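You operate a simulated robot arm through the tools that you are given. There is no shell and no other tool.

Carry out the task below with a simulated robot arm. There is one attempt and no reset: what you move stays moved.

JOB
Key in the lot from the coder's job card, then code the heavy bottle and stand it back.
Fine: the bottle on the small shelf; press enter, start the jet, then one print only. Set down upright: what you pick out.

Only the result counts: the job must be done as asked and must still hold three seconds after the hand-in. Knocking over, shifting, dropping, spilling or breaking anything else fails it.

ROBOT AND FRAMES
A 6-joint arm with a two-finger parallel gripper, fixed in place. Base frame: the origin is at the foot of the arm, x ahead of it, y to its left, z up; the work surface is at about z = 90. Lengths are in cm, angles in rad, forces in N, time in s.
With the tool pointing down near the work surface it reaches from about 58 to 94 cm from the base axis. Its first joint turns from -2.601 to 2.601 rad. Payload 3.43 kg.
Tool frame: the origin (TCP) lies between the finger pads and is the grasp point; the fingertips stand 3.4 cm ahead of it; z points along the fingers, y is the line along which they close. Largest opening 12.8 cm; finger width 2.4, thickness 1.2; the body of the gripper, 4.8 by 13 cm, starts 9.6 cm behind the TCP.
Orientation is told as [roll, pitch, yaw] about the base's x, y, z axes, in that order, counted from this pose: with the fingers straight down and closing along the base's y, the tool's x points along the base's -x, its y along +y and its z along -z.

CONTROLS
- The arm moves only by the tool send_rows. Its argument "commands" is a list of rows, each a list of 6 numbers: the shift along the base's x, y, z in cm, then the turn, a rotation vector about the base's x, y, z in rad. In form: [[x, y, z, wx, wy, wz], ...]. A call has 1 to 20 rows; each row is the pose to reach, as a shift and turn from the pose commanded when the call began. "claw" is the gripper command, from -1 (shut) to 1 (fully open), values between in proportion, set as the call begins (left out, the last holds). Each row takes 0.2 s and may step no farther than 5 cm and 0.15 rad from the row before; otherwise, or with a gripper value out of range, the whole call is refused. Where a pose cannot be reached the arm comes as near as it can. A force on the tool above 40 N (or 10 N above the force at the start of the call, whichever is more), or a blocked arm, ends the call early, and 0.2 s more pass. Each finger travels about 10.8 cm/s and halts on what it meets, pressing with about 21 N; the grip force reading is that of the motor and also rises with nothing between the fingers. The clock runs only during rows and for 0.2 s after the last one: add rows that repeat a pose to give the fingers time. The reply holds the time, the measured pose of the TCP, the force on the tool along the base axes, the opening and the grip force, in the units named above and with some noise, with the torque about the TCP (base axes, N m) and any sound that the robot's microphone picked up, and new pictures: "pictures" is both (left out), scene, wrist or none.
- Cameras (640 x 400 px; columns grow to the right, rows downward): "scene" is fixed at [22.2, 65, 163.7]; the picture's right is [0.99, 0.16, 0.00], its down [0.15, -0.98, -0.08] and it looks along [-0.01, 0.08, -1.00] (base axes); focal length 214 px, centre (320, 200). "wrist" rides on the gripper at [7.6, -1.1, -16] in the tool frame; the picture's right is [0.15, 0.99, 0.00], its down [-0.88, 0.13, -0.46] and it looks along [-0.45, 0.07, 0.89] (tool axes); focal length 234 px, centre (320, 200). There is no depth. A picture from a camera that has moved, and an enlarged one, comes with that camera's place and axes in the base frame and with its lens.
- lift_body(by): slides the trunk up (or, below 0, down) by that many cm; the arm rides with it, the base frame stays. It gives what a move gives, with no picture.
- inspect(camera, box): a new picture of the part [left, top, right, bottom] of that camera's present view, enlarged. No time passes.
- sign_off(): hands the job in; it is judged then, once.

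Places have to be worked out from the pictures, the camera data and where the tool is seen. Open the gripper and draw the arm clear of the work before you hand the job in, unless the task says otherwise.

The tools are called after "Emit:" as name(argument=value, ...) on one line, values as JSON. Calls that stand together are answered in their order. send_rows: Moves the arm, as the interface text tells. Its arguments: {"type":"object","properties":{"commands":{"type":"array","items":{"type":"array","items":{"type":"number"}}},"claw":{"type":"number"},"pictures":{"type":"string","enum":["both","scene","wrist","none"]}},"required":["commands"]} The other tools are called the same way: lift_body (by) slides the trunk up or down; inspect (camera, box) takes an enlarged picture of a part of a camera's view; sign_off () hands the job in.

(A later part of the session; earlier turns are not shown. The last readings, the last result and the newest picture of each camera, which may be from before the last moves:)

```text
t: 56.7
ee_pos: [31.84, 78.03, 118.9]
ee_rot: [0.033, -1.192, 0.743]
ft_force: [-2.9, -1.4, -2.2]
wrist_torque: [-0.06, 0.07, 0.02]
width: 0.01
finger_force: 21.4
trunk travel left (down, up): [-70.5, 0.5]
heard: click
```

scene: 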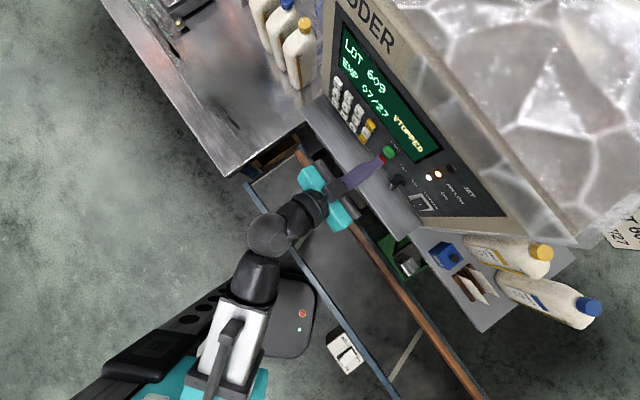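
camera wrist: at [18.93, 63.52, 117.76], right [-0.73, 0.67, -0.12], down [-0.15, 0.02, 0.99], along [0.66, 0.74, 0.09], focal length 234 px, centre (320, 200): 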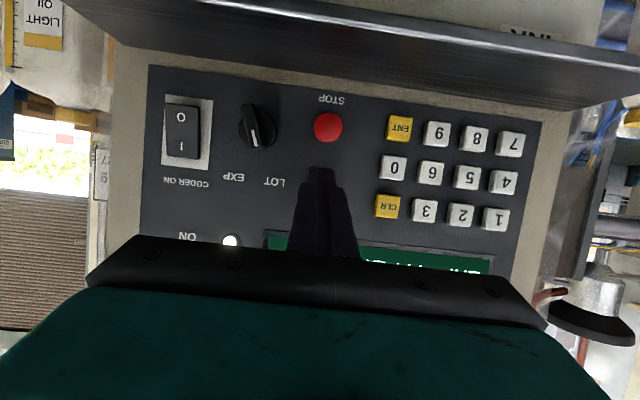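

Click. I'll back off, unwinding the tilt as I go so the poses stay reachable.

Emit:
send_rows(commands=[[-1.5, -1.5, 0, 0, 0, 0], [-3, -3, 1, 0, 0, 0], [-3, -3, 2.5, -0.09, 0.1, 0], [-3.5, -3.5, 4, -0.18, 0.2, 0], [-4.5, -4.5, 5.5, -0.27, 0.3, 0], [-7, -7, 7, -0.27, 0.3, 0], [-9.5, -9.5, 8, -0.27, 0.3, 0]])

Emit:
inspect(camera="scene", box=[325, 20, 495, 220])

```text
t: 58.3
ee_pos: [22.39, 68.34, 127.03]
ee_rot: [0.039, -0.79, 0.738]
ft_force: [-0.6, 0.6, -0.2]
wrist_torque: [-0.01, 0.04, 0.01]
width: 0.0
finger_force: 20.9
trunk travel left (down, up): [-70.5, 0.5]
camera wrist: at [11.33, 55.77, 132.84], right [-0.76, 0.64, -0.08], down [0.14, 0.28, 0.95], along [0.63, 0.71, -0.31], focal length 234 px, centre (320, 200)
```

scene: 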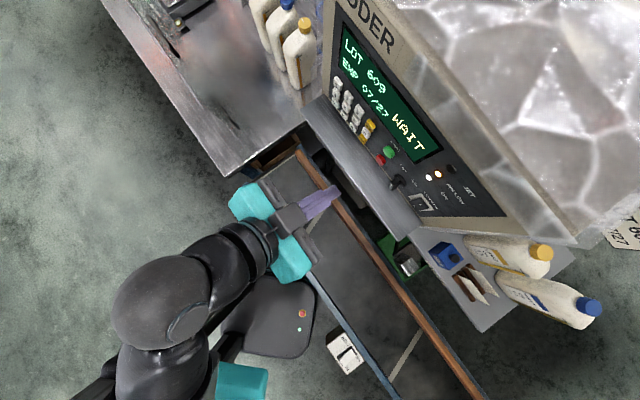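
wrist: 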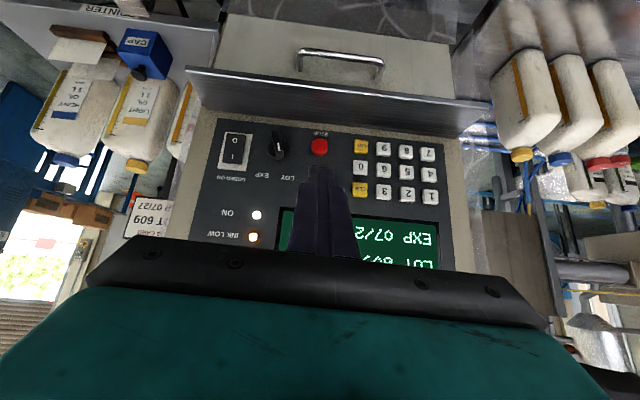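

```text
2.00 times, centred on (410, 120) of scene
camera zoom: at [22.2, 65.0, 163.7], right [0.99, 0.16, 0.0], down [0.15, -0.98, -0.08], along [-0.01, 0.08, -1.0], focal length 429 px, centre (140, 360)
```

zoom: 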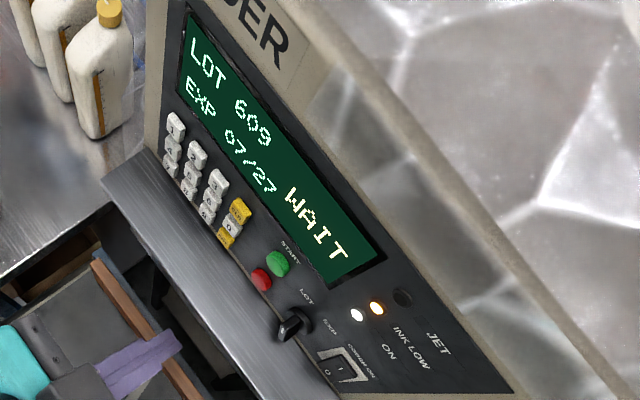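

WAIT again. While it warms up I'll carry the arm over the belt, high and with the tool pitched down, to the heavy bottle's side, and open the gripper.

Emit:
send_rows(commands=[[3.35, -3.37, 0, 0, 0, 0], [6.7, -6.74, 0, 0, 0, 0], [10.05, -10.1, 0, 0, 0, 0], [13.4, -13.5, 0, 0, 0, 0], [16.75, -16.85, 0, 0, 0, 0], [20.1, -20.2, 0, 0, 0, 0.01], [23.45, -23.6, 0, 0, 0, 0.02], [26.8, -27, 0, 0, 0, 0.03], [30.1, -30.3, 0, 0, 0, 0.04], [33.5, -33.7, 0, 0, 0, 0.045], [33.5, -33.7, 0, 0, 0, 0.045]], claw=1)

Emit:
inspect(camera="scene", box=[325, 20, 495, 220])

```text
t: 60.7
ee_pos: [58.01, 35.98, 128.06]
ee_rot: [0.038, -0.787, 0.786]
ft_force: [-1.0, 0.0, -0.1]
wrist_torque: [0.02, 0.01, 0.0]
width: 12.8
finger_force: 0.2
out of reach, approached as far as the arm can: row 4, 5, 6, 7, 8, 9, 10, 11
trunk travel left (down, up): [-70.5, 0.5]
camera wrist: at [47.53, 22.94, 133.93], right [-0.79, 0.61, -0.08], down [0.13, 0.29, 0.95], along [0.6, 0.74, -0.31], focal length 234 px, centre (320, 200)
```

scene: 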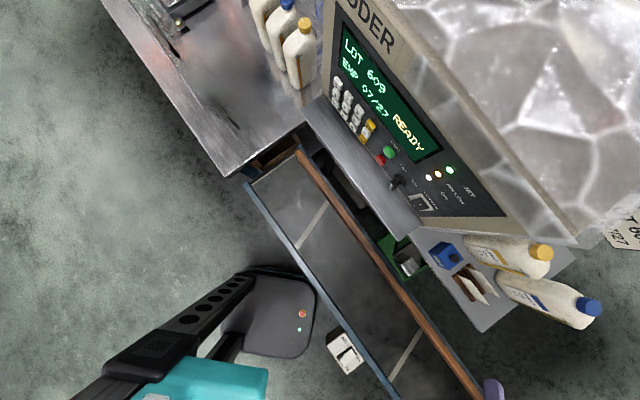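
wrist: 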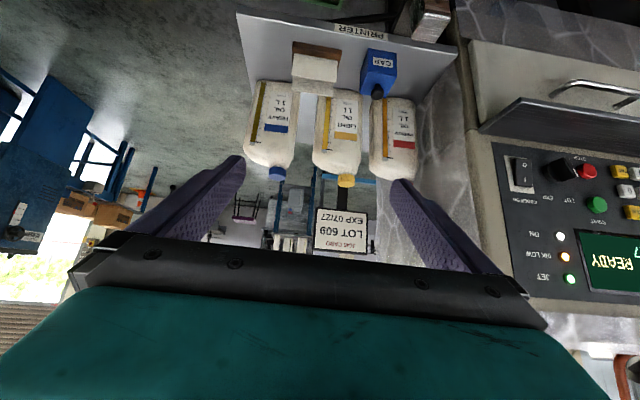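

```text
2.00 times, centred on (410, 120) of scene
camera zoom: at [22.2, 65.0, 163.7], right [0.99, 0.16, 0.0], down [0.15, -0.98, -0.08], along [-0.01, 0.08, -1.0], focal length 429 px, centre (140, 360)
```

zoom: 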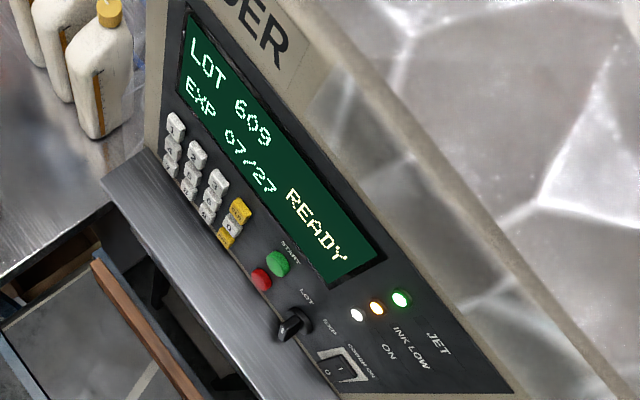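

The coder reads READY, the JET lamp is green and the lot is 609. Now I'll look closely at the heavy bottle to get its place and width.

Emit:
inspect(camera="wrist", box=[220, 10, 430, 200])

Emit:
inspect(camera="wrist", box=[235, 70, 315, 190])

Emit:
inspect(camera="scene", box=[460, 225, 620, 345])

```text
2.11 times, centred on (325, 105) of wrist
camera zoom: at [47.53, 22.94, 133.93], right [-0.79, 0.61, -0.08], down [0.13, 0.29, 0.95], along [0.6, 0.74, -0.31], focal length 493 px, centre (310, 400)
```

zoom: 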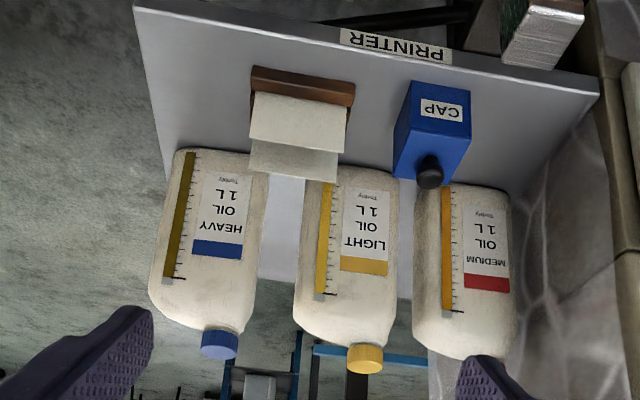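

```text
3.33 times, centred on (275, 130) of wrist
camera zoom: at [47.53, 22.94, 133.93], right [-0.79, 0.61, -0.08], down [0.13, 0.29, 0.95], along [0.6, 0.74, -0.31], focal length 781 px, centre (470, 433)
```

zoom: 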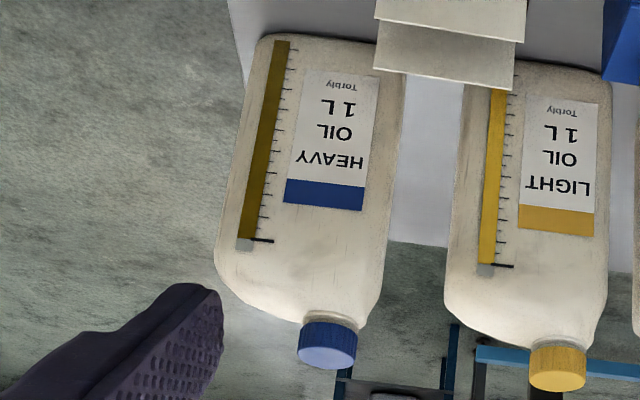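

```text
3.33 times, centred on (540, 285) of scene
camera zoom: at [22.2, 65.0, 163.7], right [0.99, 0.16, 0.0], down [0.15, -0.98, -0.08], along [-0.01, 0.08, -1.0], focal length 715 px, centre (-413, -83)
```

zoom: 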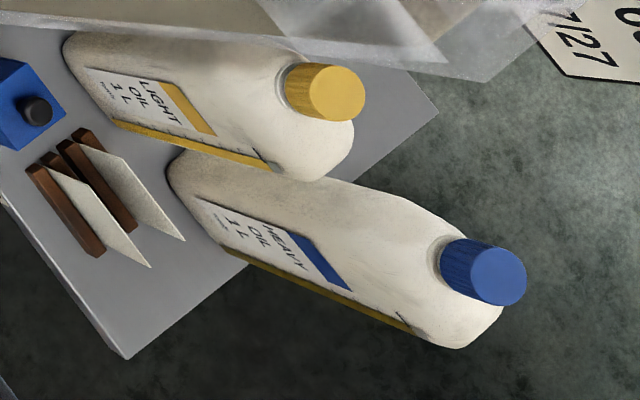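

The heavy bottle stands at about u=24.9, w=100.3, roughly 10.5–11 cm wide along u and 6 cm deep. Its neck is offset, and the body is straight from z≈91 to 107. Two plates on wooden blocks stand in front, up to z≈96 and u≈11–21.4, so I must lift clear of them. A tiny trunk move will resynchronise the commanded pose first.

Emit:
lift_body(by=-1)

Emit:
send_rows(commands=[[3, 1, -1, 0, 0, 0], [6.5, 2.5, -2.5, 0.028, -0.028, 0], [10, 4, -4, 0.056, -0.056, 0], [13, 5.3, -5.5, 0.07, -0.07, 0], [13, 5.3, -5.5, 0.07, -0.07, 0]])

```text
t: 61.2
ee_pos: [57.97, 35.9, 126.95]
ee_rot: [0.039, -0.787, 0.783]
ft_force: [0.0, 0.5, -0.5]
wrist_torque: [0.02, 0.0, -0.01]
width: 12.8
finger_force: 0.1
trunk travel left (down, up): [-69.5, 1.5]
```

```text
t: 62.4
ee_pos: [71.12, 41.31, 121.49]
ee_rot: [0.038, -0.887, 0.783]
ft_force: [0.5, 0.3, -0.8]
wrist_torque: [-0.01, 0.0, 0.01]
width: 12.79
finger_force: 0.0
trunk travel left (down, up): [-69.5, 1.5]
camera wrist: at [60.23, 27.92, 125.73], right [-0.78, 0.61, -0.09], down [0.06, 0.22, 0.97], along [0.62, 0.76, -0.21], focal length 234 px, centre (320, 200)
```

scene: 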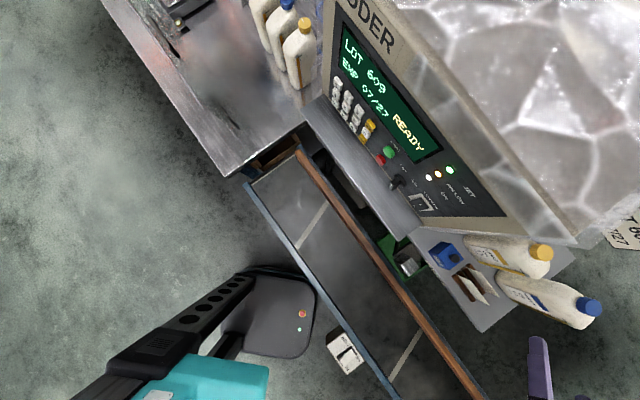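
wrist: 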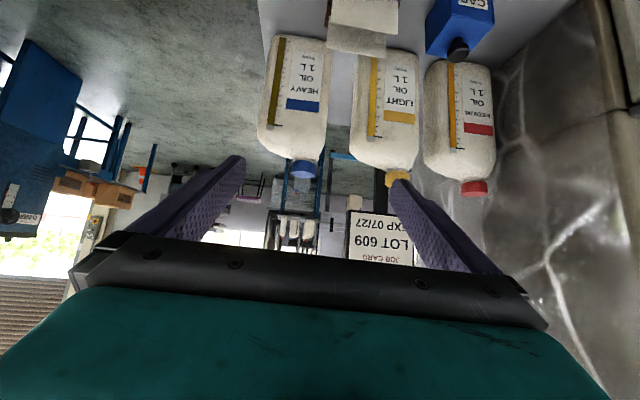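

Motion is exact here. I'll zoom in on the bottle to refine its edges.

Emit:
inspect(camera="wrist", box=[240, 20, 360, 190])

```text
2.35 times, centred on (300, 105) of wrist
camera zoom: at [60.23, 27.92, 125.73], right [-0.78, 0.61, -0.09], down [0.06, 0.22, 0.97], along [0.62, 0.76, -0.21], focal length 551 px, centre (367, 424)
```

zoom: 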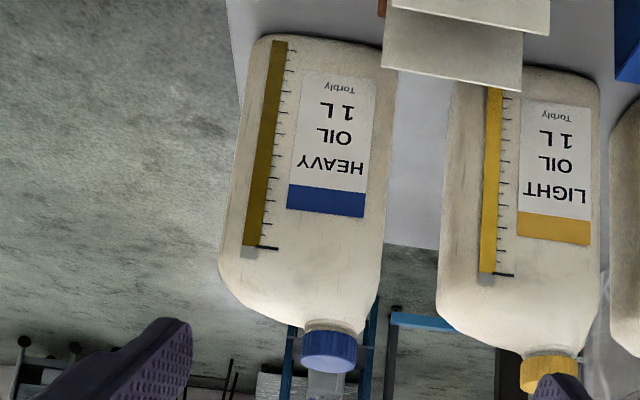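

The bottle's centre is at about u≈24.75 and w≈100.3, and it's about 11 cm wide, so the open gripper clears it by about 0.9 cm per side. I'll go to a pre-grasp with the fingertips just short of its front face and straighten the small roll.

Emit:
send_rows(commands=[[3, 1.7, -3, -0.004, -0.004, -0.007], [6, 3.4, -6, -0.008, -0.008, -0.014], [9, 5, -9, -0.013, -0.013, -0.022], [11.8, 6.6, -11.7, -0.017, -0.017, -0.029], [11.8, 6.6, -11.7, -0.017, -0.017, -0.029]])

```text
t: 63.6
ee_pos: [82.76, 47.85, 109.99]
ee_rot: [0.002, -0.886, 0.785]
ft_force: [-0.4, -0.9, 1.0]
wrist_torque: [-0.01, 0.03, -0.04]
width: 12.81
finger_force: 0.0
trunk travel left (down, up): [-69.5, 1.5]
camera wrist: at [71.48, 34.8, 114.14], right [-0.76, 0.63, -0.11], down [0.05, 0.24, 0.97], along [0.64, 0.74, -0.21], focal length 234 px, centre (320, 200)
```

scene: 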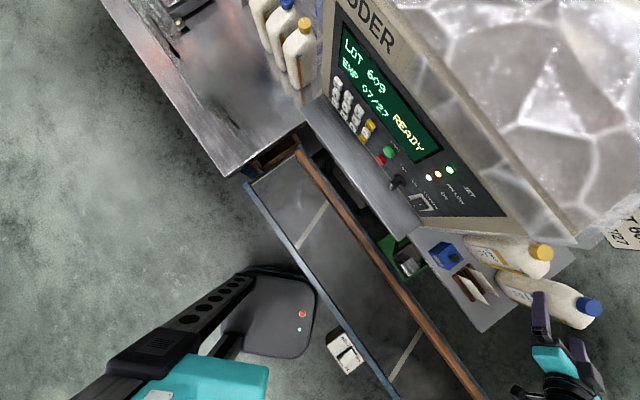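
wrist: 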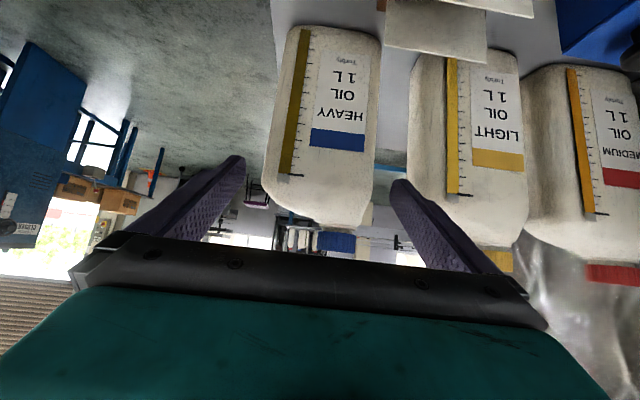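

The fingers straddle the bottle well, and I'd nudge about 0.25 cm toward -u. I'll zoom in to confirm the edges.

Emit:
inspect(camera="wrist", box=[235, 100, 405, 210])

```text
3.64 times, centred on (320, 155) of wrist
camera zoom: at [71.48, 34.8, 114.14], right [-0.76, 0.63, -0.11], down [0.05, 0.24, 0.97], along [0.64, 0.74, -0.21], focal length 852 px, centre (320, 364)
```

zoom: 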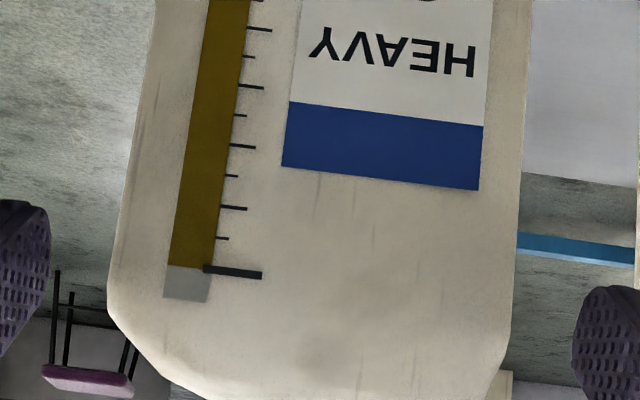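

Stereo puts the bottle's front face at w≈95.6, its centre near u≈24.7 and its width at about 10.9, so I'm centred. I'll advance along the finger direction in small steps, checking forces.

Emit:
send_rows(commands=[[0.8, 0.8, -0.92, 0, 0, 0], [1.6, 1.6, -1.85, 0, 0, 0], [2.4, 2.4, -2.77, 0, 0, 0]], pictures="wrist")

```text
t: 64.4
ee_pos: [85.28, 50.31, 107.08]
ee_rot: [0.002, -0.889, 0.784]
ft_force: [-0.1, 0.1, 0.1]
wrist_torque: [0.01, 0.0, 0.01]
width: 12.8
finger_force: 0.0
trunk travel left (down, up): [-69.5, 1.5]
camera wrist: at [73.93, 37.27, 111.36], right [-0.77, 0.63, -0.11], down [0.05, 0.24, 0.97], along [0.64, 0.74, -0.21], focal length 234 px, centre (320, 200)
```

wrist: 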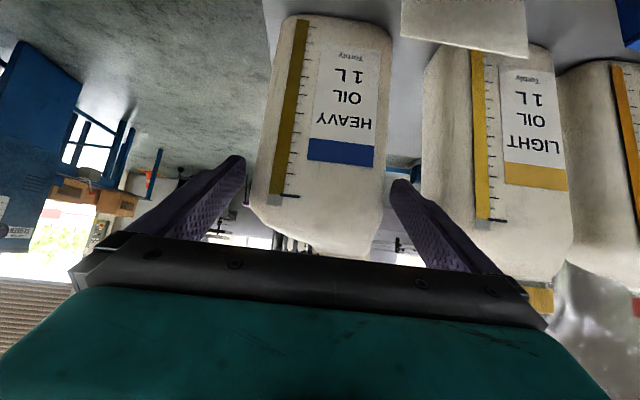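

The tips are starting to straddle the bottle. I'll zoom in to check the side gaps.

Emit:
inspect(camera="wrist", box=[225, 130, 415, 250])

```text
3.33 times, centred on (320, 190) of wrist
camera zoom: at [73.93, 37.27, 111.36], right [-0.77, 0.63, -0.11], down [0.05, 0.24, 0.97], along [0.64, 0.74, -0.21], focal length 781 px, centre (320, 233)
```

zoom: 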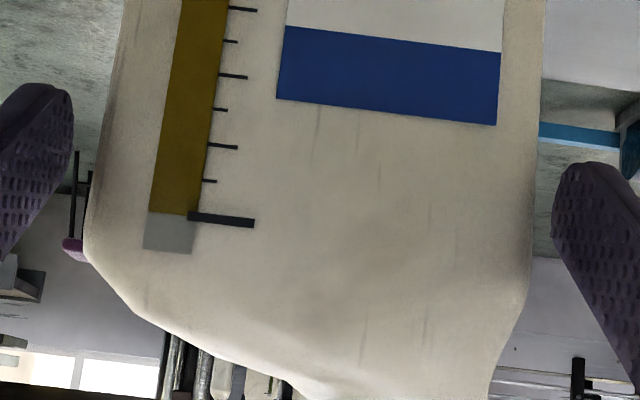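

The gap is about 0.9 cm on the +u side and 0.5 cm on the -u side, so I'll shift 0.2 cm toward -u and advance the rest.

Emit:
send_rows(commands=[[-0.14, 0.14, 0, 0, 0, 0], [0.6, 0.88, -0.85, 0, 0, 0], [1.3, 1.58, -1.65, 0, 0, 0], [2.05, 2.33, -2.5, 0, 0, 0], [2.05, 2.33, -2.5, 0, 0, 0]], pictures="both")

Emit:
inspect(camera="wrist", box=[225, 130, 415, 250])

```text
t: 65.6
ee_pos: [87.35, 52.6, 104.56]
ee_rot: [0.002, -0.89, 0.784]
ft_force: [0.7, 0.2, 0.1]
wrist_torque: [-0.02, 0.0, -0.03]
width: 12.78
finger_force: 0.1
trunk travel left (down, up): [-69.5, 1.5]
camera wrist: at [75.99, 39.66, 108.8], right [-0.77, 0.63, -0.11], down [0.05, 0.24, 0.97], along [0.64, 0.74, -0.21], focal length 234 px, centre (320, 200)
```

scene: 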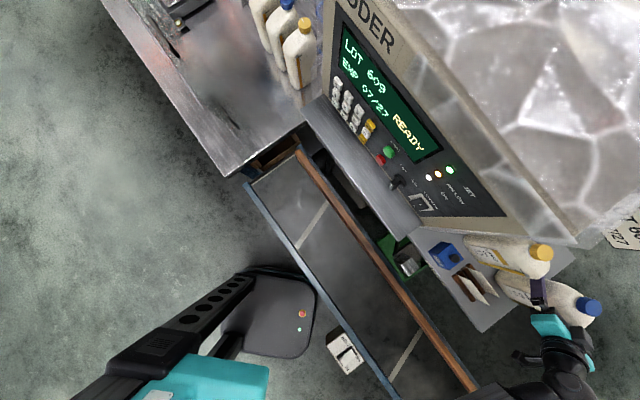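
wrist: 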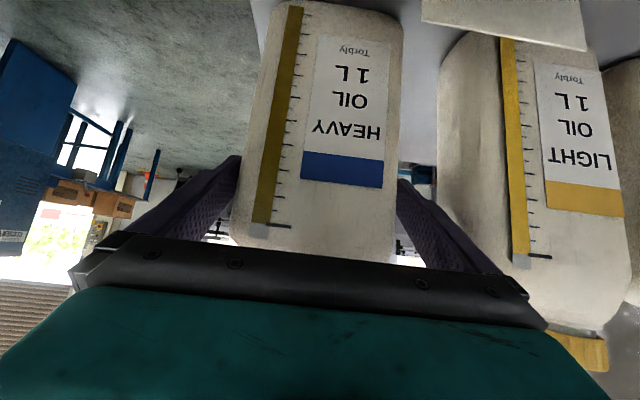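

```text
3.33 times, centred on (320, 190) of wrist
camera zoom: at [75.99, 39.66, 108.8], right [-0.77, 0.63, -0.11], down [0.05, 0.24, 0.97], along [0.64, 0.74, -0.21], focal length 781 px, centre (320, 233)
```

zoom: 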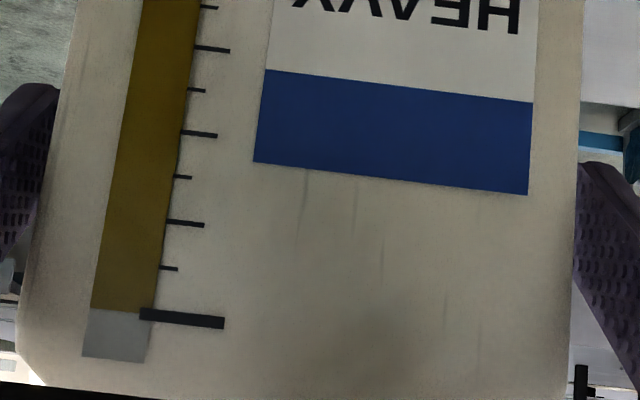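

No force, and the fingers straddle the bottle. I'll close the gripper.

Emit:
send_rows(commands=[[0, 0, 0, 0, 0, 0], [0, 0, 0, 0, 0, 0], [0, 0, 0, 0, 0, 0], [0, 0, 0, 0, 0, 0]], claw=-1, pictures="wrist")

```text
t: 66.6
ee_pos: [87.34, 52.63, 104.64]
ee_rot: [0.003, -0.887, 0.783]
ft_force: [2.9, -2.1, 0.6]
wrist_torque: [0.0, -0.09, -0.02]
width: 11.02
finger_force: 20.7
trunk travel left (down, up): [-69.5, 1.5]
camera wrist: at [76.04, 39.61, 108.79], right [-0.76, 0.63, -0.11], down [0.05, 0.24, 0.97], along [0.64, 0.74, -0.21], focal length 234 px, centre (320, 200)
```

wrist: 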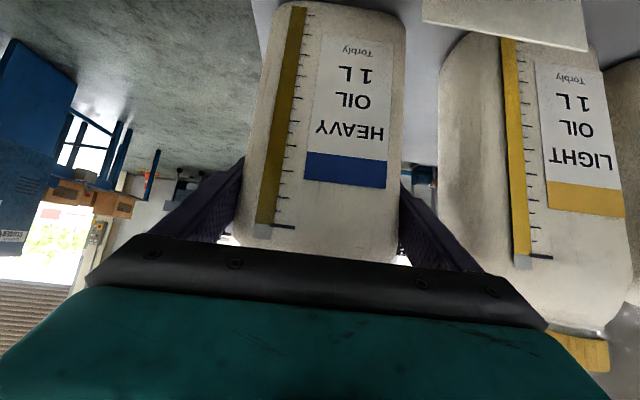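

Gripped at 11.0 cm. I'll lift slightly and read the load.

Emit:
send_rows(commands=[[0, 0, 0.4, 0, 0, 0], [0, 0, 0.8, 0, 0, 0], [0, 0, 1.2, 0, 0, 0], [0, 0, 1.2, 0, 0, 0]], pictures="wrist")

```text
t: 67.6
ee_pos: [87.3, 52.64, 105.67]
ee_rot: [0.001, -0.885, 0.784]
ft_force: [-0.6, -0.7, -9.1]
wrist_torque: [0.02, 0.01, -0.01]
width: 11.02
finger_force: 21.2
trunk travel left (down, up): [-69.5, 1.5]
camera wrist: at [76.06, 39.68, 109.94], right [-0.77, 0.63, -0.11], down [0.05, 0.24, 0.97], along [0.64, 0.74, -0.22], focal length 234 px, centre (320, 200)
```

wrist: 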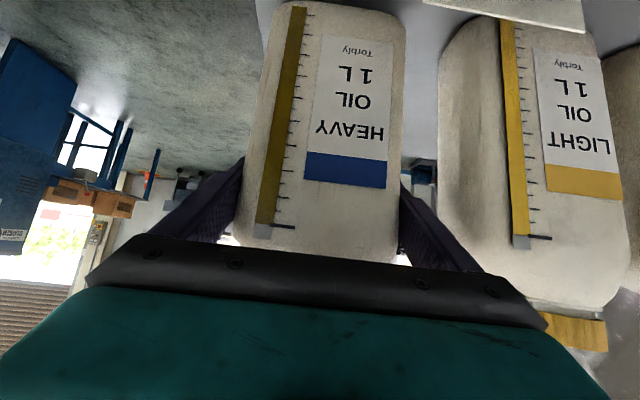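

The load is about 9 N and the bottle follows cleanly. I'll lift to clear the plates while drawing back slightly.

Emit:
send_rows(commands=[[0, 0, 1.5, 0, 0, 0], [0, 0, 3, 0, 0, 0], [-0.4, -0.4, 4.5, 0, 0, 0], [-0.8, -0.8, 6, 0, 0, 0], [-1.2, -1.2, 7.5, 0, 0, 0], [-1.6, -1.6, 9, 0, 0, 0], [-1.6, -1.6, 9, 0, 0, 0]])

```text
t: 69.2
ee_pos: [85.74, 51.2, 114.62]
ee_rot: [0.001, -0.885, 0.783]
ft_force: [-0.1, -0.4, -9.7]
wrist_torque: [0.01, 0.01, -0.02]
width: 10.99
finger_force: 20.8
trunk travel left (down, up): [-69.5, 1.5]
camera wrist: at [74.47, 38.13, 118.97], right [-0.77, 0.63, -0.11], down [0.05, 0.24, 0.97], along [0.64, 0.74, -0.22], focal length 234 px, centre (320, 200)
```

scene: 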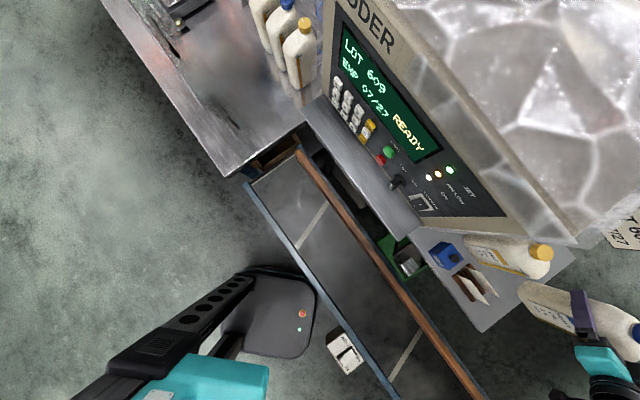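
wrist: 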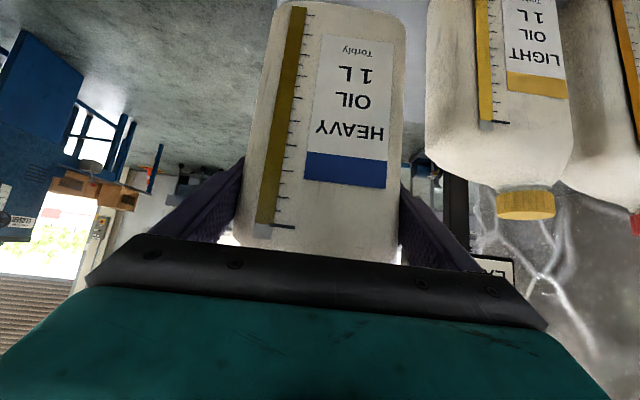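

The base is at z≈100, clear of the plates. I'll draw back over the belt side, staying high.

Emit:
send_rows(commands=[[-3, -2, 1, 0, 0, 0], [-6.5, -4.5, 2, 0, 0, 0], [-10, -7, 3.5, 0, 0, 0], [-13.5, -9.5, 5, 0, 0, 0], [-17, -12, 6.5, 0, 0, 0], [-20, -14, 7.4, 0, 0, 0], [-20, -14, 7.4, 0, 0, 0]])

```text
t: 70.8
ee_pos: [65.81, 37.05, 122.0]
ee_rot: [0.001, -0.885, 0.784]
ft_force: [1.5, 0.7, -9.1]
wrist_torque: [0.02, 0.0, -0.03]
width: 11.01
finger_force: 21.3
trunk travel left (down, up): [-69.5, 1.5]
camera wrist: at [54.54, 24.08, 126.31], right [-0.77, 0.63, -0.11], down [0.05, 0.24, 0.97], along [0.64, 0.74, -0.21], focal length 234 px, centre (320, 200)
```

scene: 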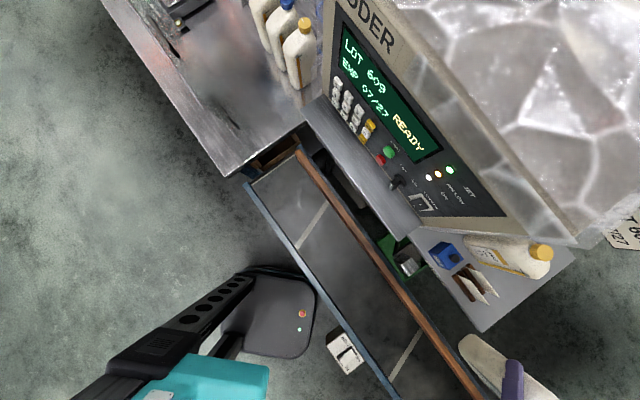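
wrist: 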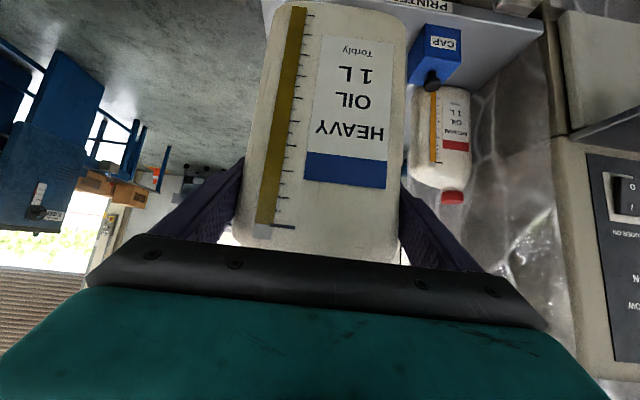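

Next I'll raise the arm and bring the bottle closer in to check the inner reach before lowering the trunk.

Emit:
send_rows(commands=[[0, 0, 4, 0, 0, 0], [-1, -0.4, 8, 0, 0, 0], [-2.5, -1, 10, 0, 0, 0], [-4, -1.5, 11, 0, 0, 0], [-5.3, -2.05, 12, 0, 0, 0], [-5.3, -2.05, 12, 0, 0, 0]], pictures="none")

```text
t: 72.2
ee_pos: [60.43, 35.05, 134.13]
ee_rot: [0.002, -0.886, 0.784]
ft_force: [0.0, -0.2, -10.1]
wrist_torque: [-0.06, -0.02, -0.01]
width: 11.02
finger_force: 21.3
trunk travel left (down, up): [-69.5, 1.5]
```

Reachable. I'll rehearse the sideways pass up here, well above everything, to be sure every point is reachable.

Emit:
send_rows(commands=[[-2.2, 2.2, 0, 0, 0, 0], [-4.4, 4.4, 0, 0, 0, 0], [-6.6, 6.6, 0, 0, 0, 0], [-8.8, 8.8, 0, 0, 0, 0], [-11, 11, 0, 0, 0, 0], [-13.2, 13.2, 0, 0, 0, 0], [-15.4, 15.4, 0, 0, 0, 0], [-17.6, 17.6, 0, 0, 0, 0], [-19.8, 19.8, 0, 0, 0, 0], [-22, 22, 0, 0, 0, 0]], pictures="scene")

```text
t: 74.4
ee_pos: [38.38, 57.2, 134.06]
ee_rot: [0.0, -0.886, 0.786]
ft_force: [0.4, -0.1, -9.5]
wrist_torque: [-0.01, 0.01, 0.01]
width: 10.98
finger_force: 20.7
trunk travel left (down, up): [-69.5, 1.5]
```

scene: 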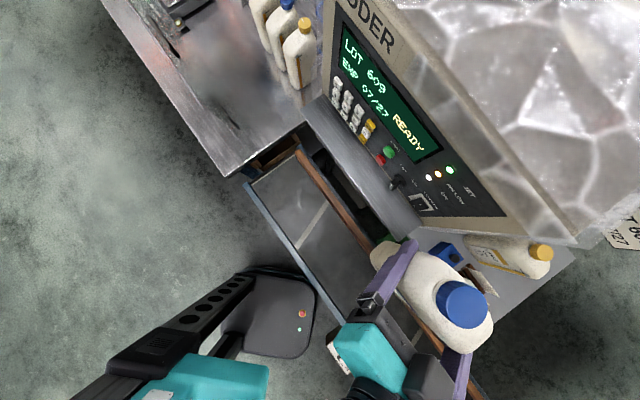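

The whole pass is reachable. I'm now on the -u side of the head with the bottle high, so I'll lower the trunk in stages to bring the bottle down in front of the rail. Then I can make one pass toward +u.

Emit:
lift_body(by=-20)

Emit:
send_rows(commands=[[0, 0, 0, 0, 0, 0]])

```text
t: 76.6
ee_pos: [38.39, 57.03, 114.05]
ee_rot: [0.002, -0.885, 0.784]
ft_force: [-0.3, 0.8, -8.8]
wrist_torque: [-0.02, -0.04, -0.01]
width: 11.02
finger_force: 20.8
trunk travel left (down, up): [-49.5, 21.5]
```

```text
t: 77.0
ee_pos: [38.24, 57.08, 114.08]
ee_rot: [0.001, -0.886, 0.785]
ft_force: [-0.4, 0.2, -9.9]
wrist_torque: [0.02, 0.02, 0.03]
width: 11.02
finger_force: 20.8
trunk travel left (down, up): [-49.5, 21.5]
camera wrist: at [27.06, 44.05, 118.36], right [-0.77, 0.63, -0.11], down [0.05, 0.24, 0.97], along [0.64, 0.74, -0.21], focal length 234 px, centre (320, 200)
```

scene: 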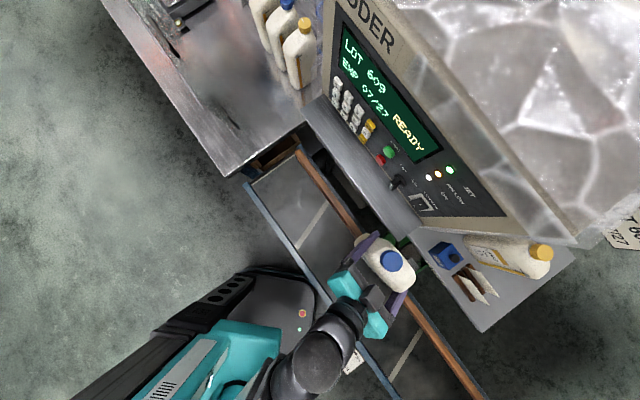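
wrist: 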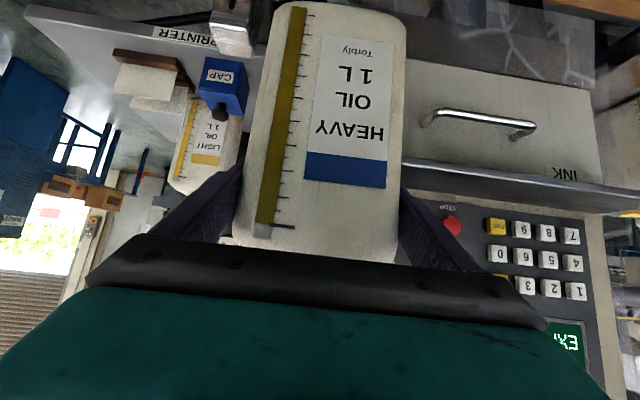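

The bottle is now at z≈99 on the -u side of the head. I'll look at the head's position relative to it before lowering the rest.

Emit:
inspect(camera="wrist", box=[150, 0, 310, 120])

Emit:
inspect(camera="scene", box=[320, 210, 450, 320])

```text
3.33 times, centred on (230, 60) of wrist
camera zoom: at [27.06, 44.05, 118.36], right [-0.77, 0.63, -0.11], down [0.05, 0.24, 0.97], along [0.64, 0.74, -0.21], focal length 781 px, centre (620, 667)
```

zoom: 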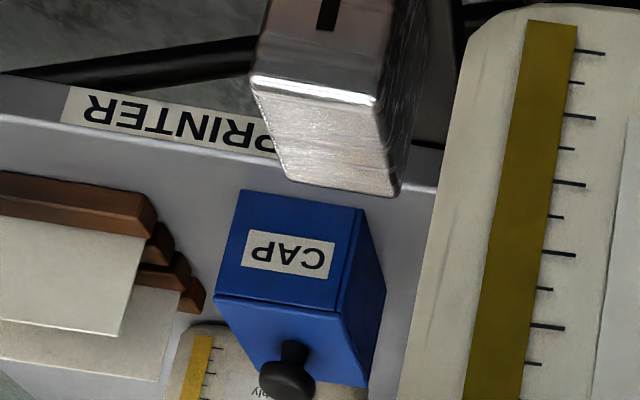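

```text
3.64 times, centred on (385, 265) of scene
camera zoom: at [22.2, 65.0, 163.7], right [0.99, 0.16, 0.0], down [0.15, -0.98, -0.08], along [-0.01, 0.08, -1.0], focal length 780 px, centre (84, -36)
```

zoom: 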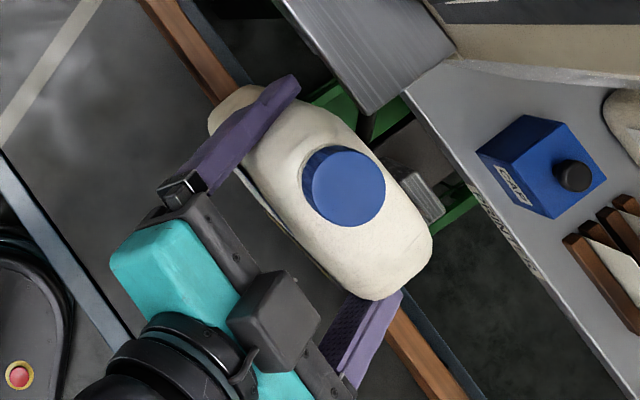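

Combining views, the nozzle face is at w≈72.2, z≈92.7 and u≈-0.6, and the bottle is about 6.5 cm deep. I'll pull the bottle in by 1.2 cm for clearance, raise the arm 5 cm, then lower the trunk so its base sits near z=85, with the fingers above nozzle height.

Emit:
send_rows(commands=[[0, 0, 2.5, 0, 0, 0], [-0.4, -0.4, 5, 0, 0, 0], [-0.85, -0.85, 5, 0, 0, 0], [-0.85, -0.85, 5, 0, 0, 0]], pictures="none")

Emit:
lift_body(by=-10)

Emit:
send_rows(commands=[[0, 0, 0, 0, 0, 0]])

```text
t: 78.0
ee_pos: [37.56, 56.32, 119.03]
ee_rot: [0.002, -0.885, 0.785]
ft_force: [-0.3, 0.3, -9.3]
wrist_torque: [0.0, 0.0, -0.02]
width: 10.99
finger_force: 21.3
trunk travel left (down, up): [-49.5, 21.5]
```

```text
t: 79.3
ee_pos: [37.54, 56.13, 109.03]
ee_rot: [0.002, -0.884, 0.785]
ft_force: [-0.1, 0.9, -8.1]
wrist_torque: [-0.01, 0.0, 0.02]
width: 11.04
finger_force: 21.3
trunk travel left (down, up): [-39.5, 31.5]
```

```text
t: 79.7
ee_pos: [37.44, 56.29, 109.03]
ee_rot: [0.002, -0.885, 0.786]
ft_force: [0.5, 0.4, -9.1]
wrist_torque: [-0.01, 0.0, 0.02]
width: 11.0
finger_force: 20.9
trunk travel left (down, up): [-39.5, 31.5]
camera wrist: at [26.2, 43.22, 113.32], right [-0.77, 0.63, -0.11], down [0.05, 0.24, 0.97], along [0.64, 0.74, -0.21], focal length 234 px, centre (320, 200)
```

scene: 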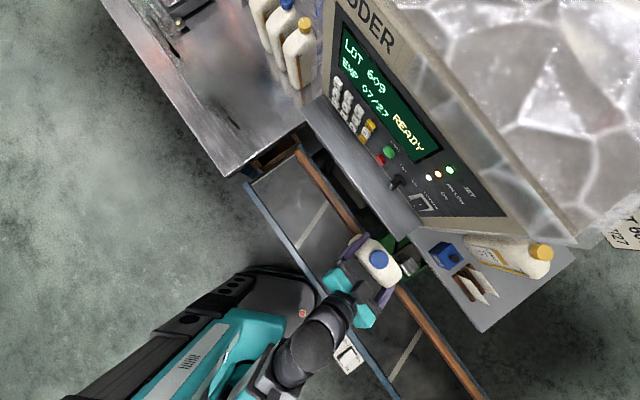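
wrist: 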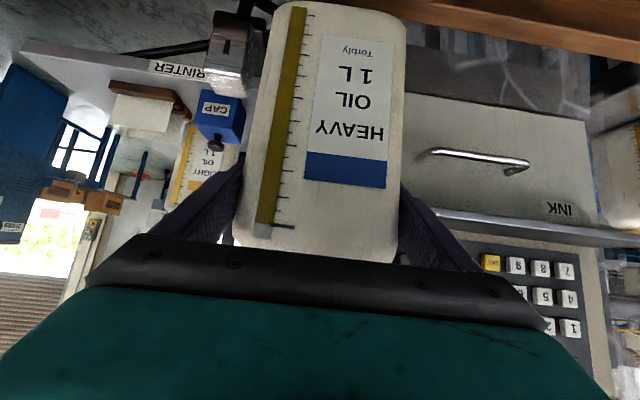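

The head is clearly visible beside the bottle. I'll take a close look before going down.

Emit:
inspect(camera="wrist", box=[180, 0, 280, 90])

Emit:
inspect(camera="scene", box=[330, 215, 440, 305])

```text
4.44 times, centred on (230, 45) of wrist
camera zoom: at [26.2, 43.22, 113.32], right [-0.77, 0.63, -0.11], down [0.05, 0.24, 0.97], along [0.64, 0.74, -0.21], focal length 1041 px, centre (720, 889)
```

zoom: 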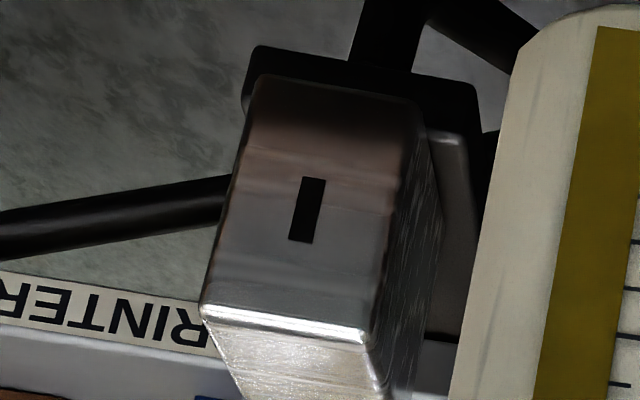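

```text
4.44 times, centred on (385, 260) of scene
camera zoom: at [22.2, 65.0, 163.7], right [0.99, 0.16, 0.0], down [0.15, -0.98, -0.08], along [-0.01, 0.08, -1.0], focal length 953 px, centre (31, -67)
```

zoom: 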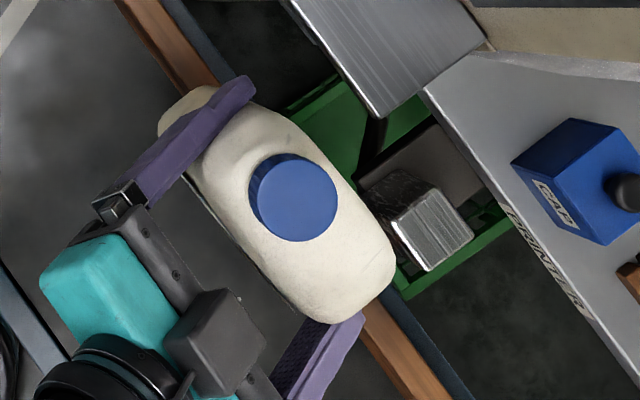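

The nozzle slot is at (u≈-1.0, w≈72.5, z≈92.1) and the bottle's back is at w≈69.5, leaving a gap of about 3 cm. I'll lower the last stretch.

Emit:
lift_body(by=-9.4)

Emit:
send_rows(commands=[[0, 0, 0, 0, 0, 0]])

```text
t: 81.0
ee_pos: [37.48, 56.05, 99.79]
ee_rot: [0.002, -0.89, 0.785]
ft_force: [-3.0, -0.4, 21.4]
wrist_torque: [0.05, -0.13, -0.11]
width: 11.06
finger_force: 20.9
trunk travel left (down, up): [-30.1, 40.9]
```

```text
t: 81.4
ee_pos: [37.43, 56.05, 99.92]
ee_rot: [0.001, -0.891, 0.784]
ft_force: [-4.4, -1.0, 22.7]
wrist_torque: [-0.12, -0.17, -0.2]
width: 11.06
finger_force: 20.8
trunk travel left (down, up): [-30.1, 40.9]
camera wrist: at [26.05, 43.07, 104.07], right [-0.77, 0.63, -0.11], down [0.05, 0.23, 0.97], along [0.64, 0.74, -0.21], focal length 234 px, centre (320, 200)
```

scene: 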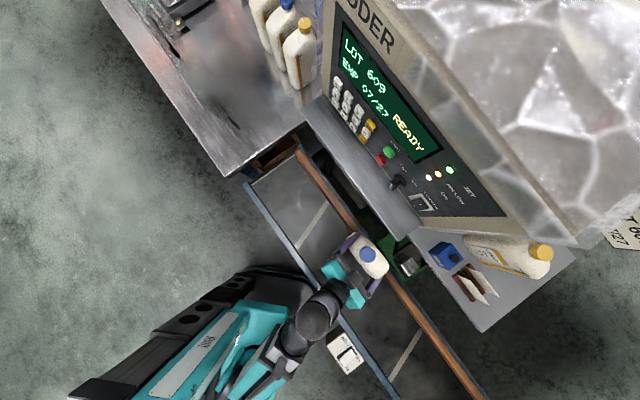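
wrist: 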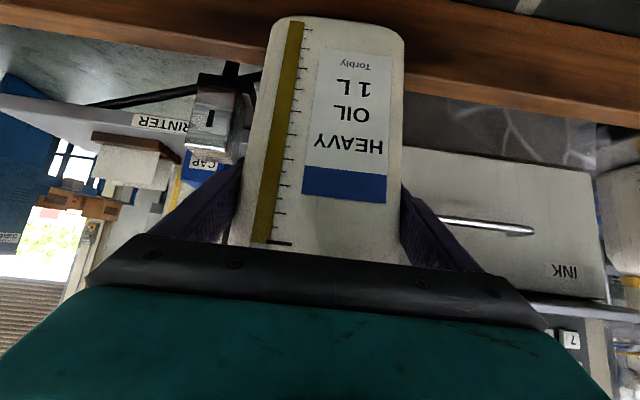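

The tool is being pushed up by about 22 N, so the bottle's base touched something, probably the rail, and it slid up slightly in the grip. I'll raise the arm right away by 2 cm and look.

Emit:
send_rows(commands=[[0, 0, 0.7, 0, 0, 0], [0, 0, 1.4, 0, 0, 0], [0, 0, 2.2, 0, 0, 0], [0, 0, 2.2, 0, 0, 0]])

Emit:
inspect(camera="scene", box=[310, 205, 440, 325])

Emit:
inspect(camera="wrist", box=[180, 0, 440, 120])

```text
t: 82.4
ee_pos: [37.38, 56.21, 101.69]
ee_rot: [0.003, -0.884, 0.787]
ft_force: [-0.5, -0.1, -9.5]
wrist_torque: [-0.01, 0.0, 0.0]
width: 11.01
finger_force: 21.0
trunk travel left (down, up): [-30.1, 40.9]
camera wrist: at [26.2, 43.25, 106.09], right [-0.77, 0.63, -0.11], down [0.05, 0.24, 0.97], along [0.64, 0.74, -0.22], focal length 234 px, centre (320, 200)
```

scene: 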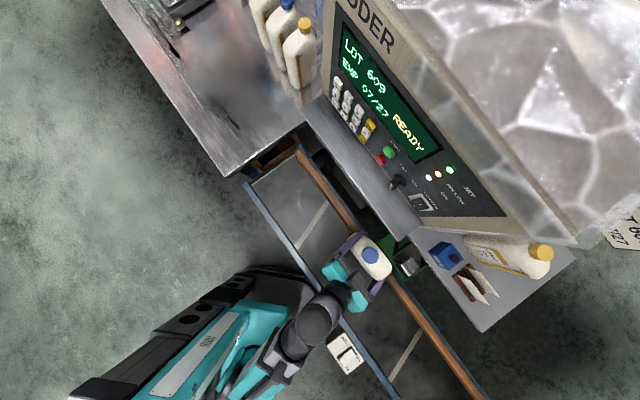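
wrist: 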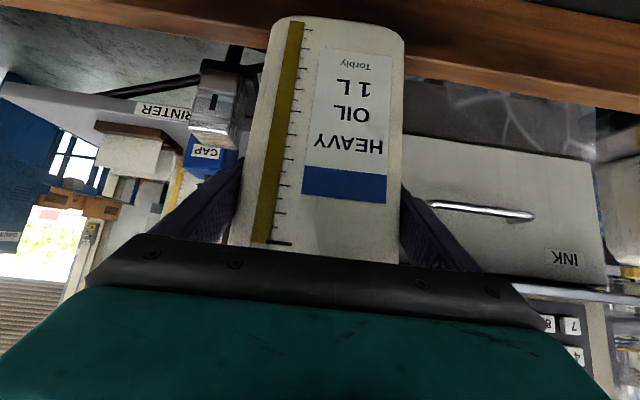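

```text
3.33 times, centred on (375, 265) of scene
camera zoom: at [22.2, 65.0, 163.7], right [0.99, 0.16, 0.0], down [0.15, -0.98, -0.08], along [-0.01, 0.08, -1.0], focal length 715 px, centre (137, -17)
```

zoom: 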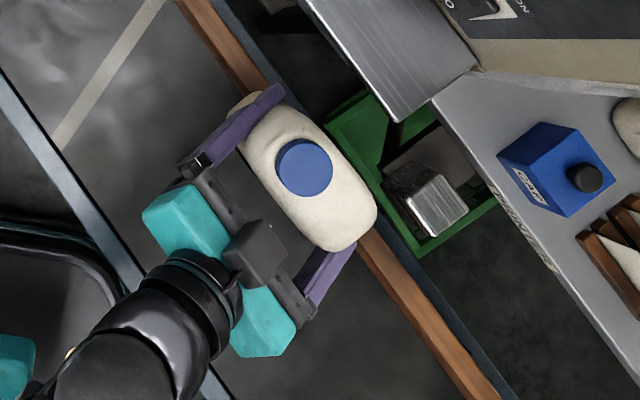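

```text
2.46 times, centred on (310, 60) of wrist
camera zoom: at [26.2, 43.25, 106.09], right [-0.77, 0.63, -0.11], down [0.05, 0.24, 0.97], along [0.64, 0.74, -0.22], focal length 576 px, centre (345, 545)
```

zoom: 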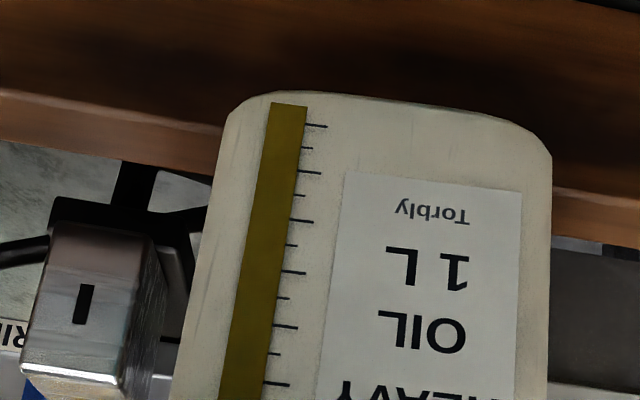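

The rail top is at z≈86 and w≈68–70.4, and the base is now about 1.8 cm above it. The weight reads normal and the bottle is upright. Before the pass I'll test the smallest radius I'd need by dipping in 1.5 cm and back.

Emit:
send_rows(commands=[[-0.6, -0.6, 0, 0, 0, 0], [-1.2, -1.2, 0, 0, 0, 0], [-1.2, -1.2, 0, 0, 0, 0], [-0.6, -0.6, 0, 0, 0, 0], [0, 0, 0, 0, 0, 0]], pictures="none")

```text
t: 83.6
ee_pos: [37.54, 56.27, 101.78]
ee_rot: [0.002, -0.884, 0.785]
ft_force: [-0.9, -0.3, -9.8]
wrist_torque: [-0.02, 0.02, 0.0]
width: 11.0
finger_force: 21.1
trunk travel left (down, up): [-30.1, 40.9]
```

All reachable. Now the single pass in front of the nozzle toward +u, at steady speed.

Emit:
send_rows(commands=[[1.4, -1.4, 0, 0, 0, 0], [2.8, -2.8, 0, 0, 0, 0], [4.2, -4.2, 0, 0, 0, 0], [5.6, -5.6, 0, 0, 0, 0], [7, -7, 0, 0, 0, 0], [8.4, -8.4, 0, 0, 0, 0], [9.8, -9.8, 0, 0, 0, 0], [11.2, -11.2, 0, 0, 0, 0], [12.6, -12.6, 0, 0, 0, 0], [14, -14, 0, 0, 0, 0], [15.4, -15.4, 0, 0, 0, 0], [16.8, -16.8, 0, 0, 0, 0], [18.2, -18.2, 0, 0, 0, 0], [19.6, -19.6, 0, 0, 0, 0], [21, -21, 0, 0, 0, 0]])

Emit:
inspect(camera="scene", box=[325, 20, 495, 220])

```text
t: 86.8
ee_pos: [58.54, 35.13, 101.81]
ee_rot: [0.003, -0.885, 0.786]
ft_force: [-0.6, 0.0, -9.7]
wrist_torque: [0.04, -0.05, -0.01]
width: 11.01
finger_force: 20.9
trunk travel left (down, up): [-30.1, 40.9]
camera wrist: at [47.25, 22.23, 106.1], right [-0.77, 0.63, -0.11], down [0.05, 0.24, 0.97], along [0.64, 0.74, -0.21], focal length 234 px, centre (320, 200)
```

scene: 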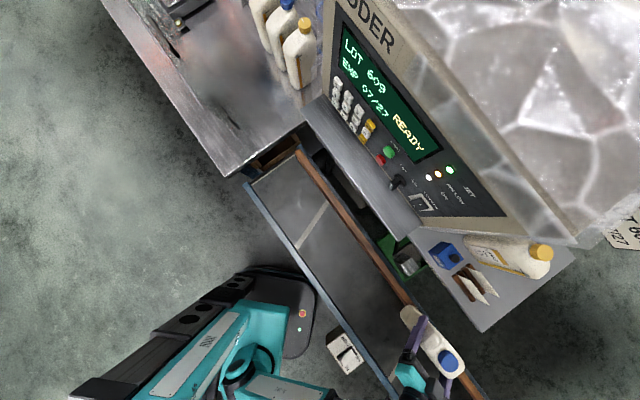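
wrist: 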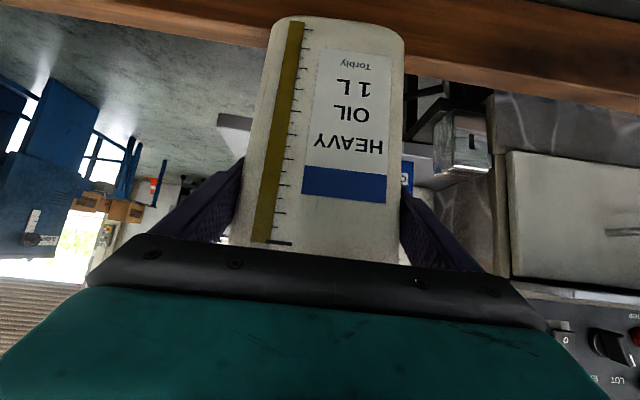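

```text
2.00 times, centred on (410, 120) of scene
camera zoom: at [22.2, 65.0, 163.7], right [0.99, 0.16, 0.0], down [0.15, -0.98, -0.08], along [-0.01, 0.08, -1.0], focal length 429 px, centre (140, 360)
```

zoom: 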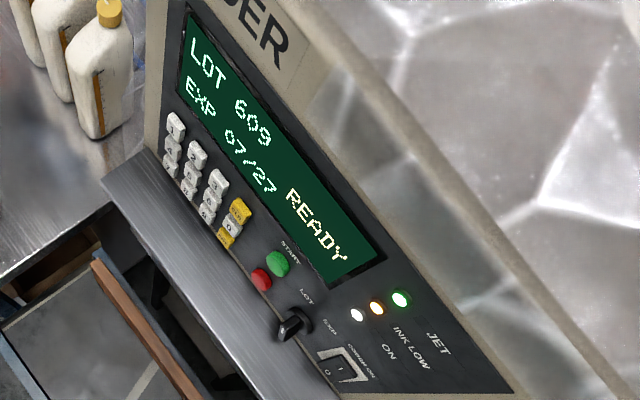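

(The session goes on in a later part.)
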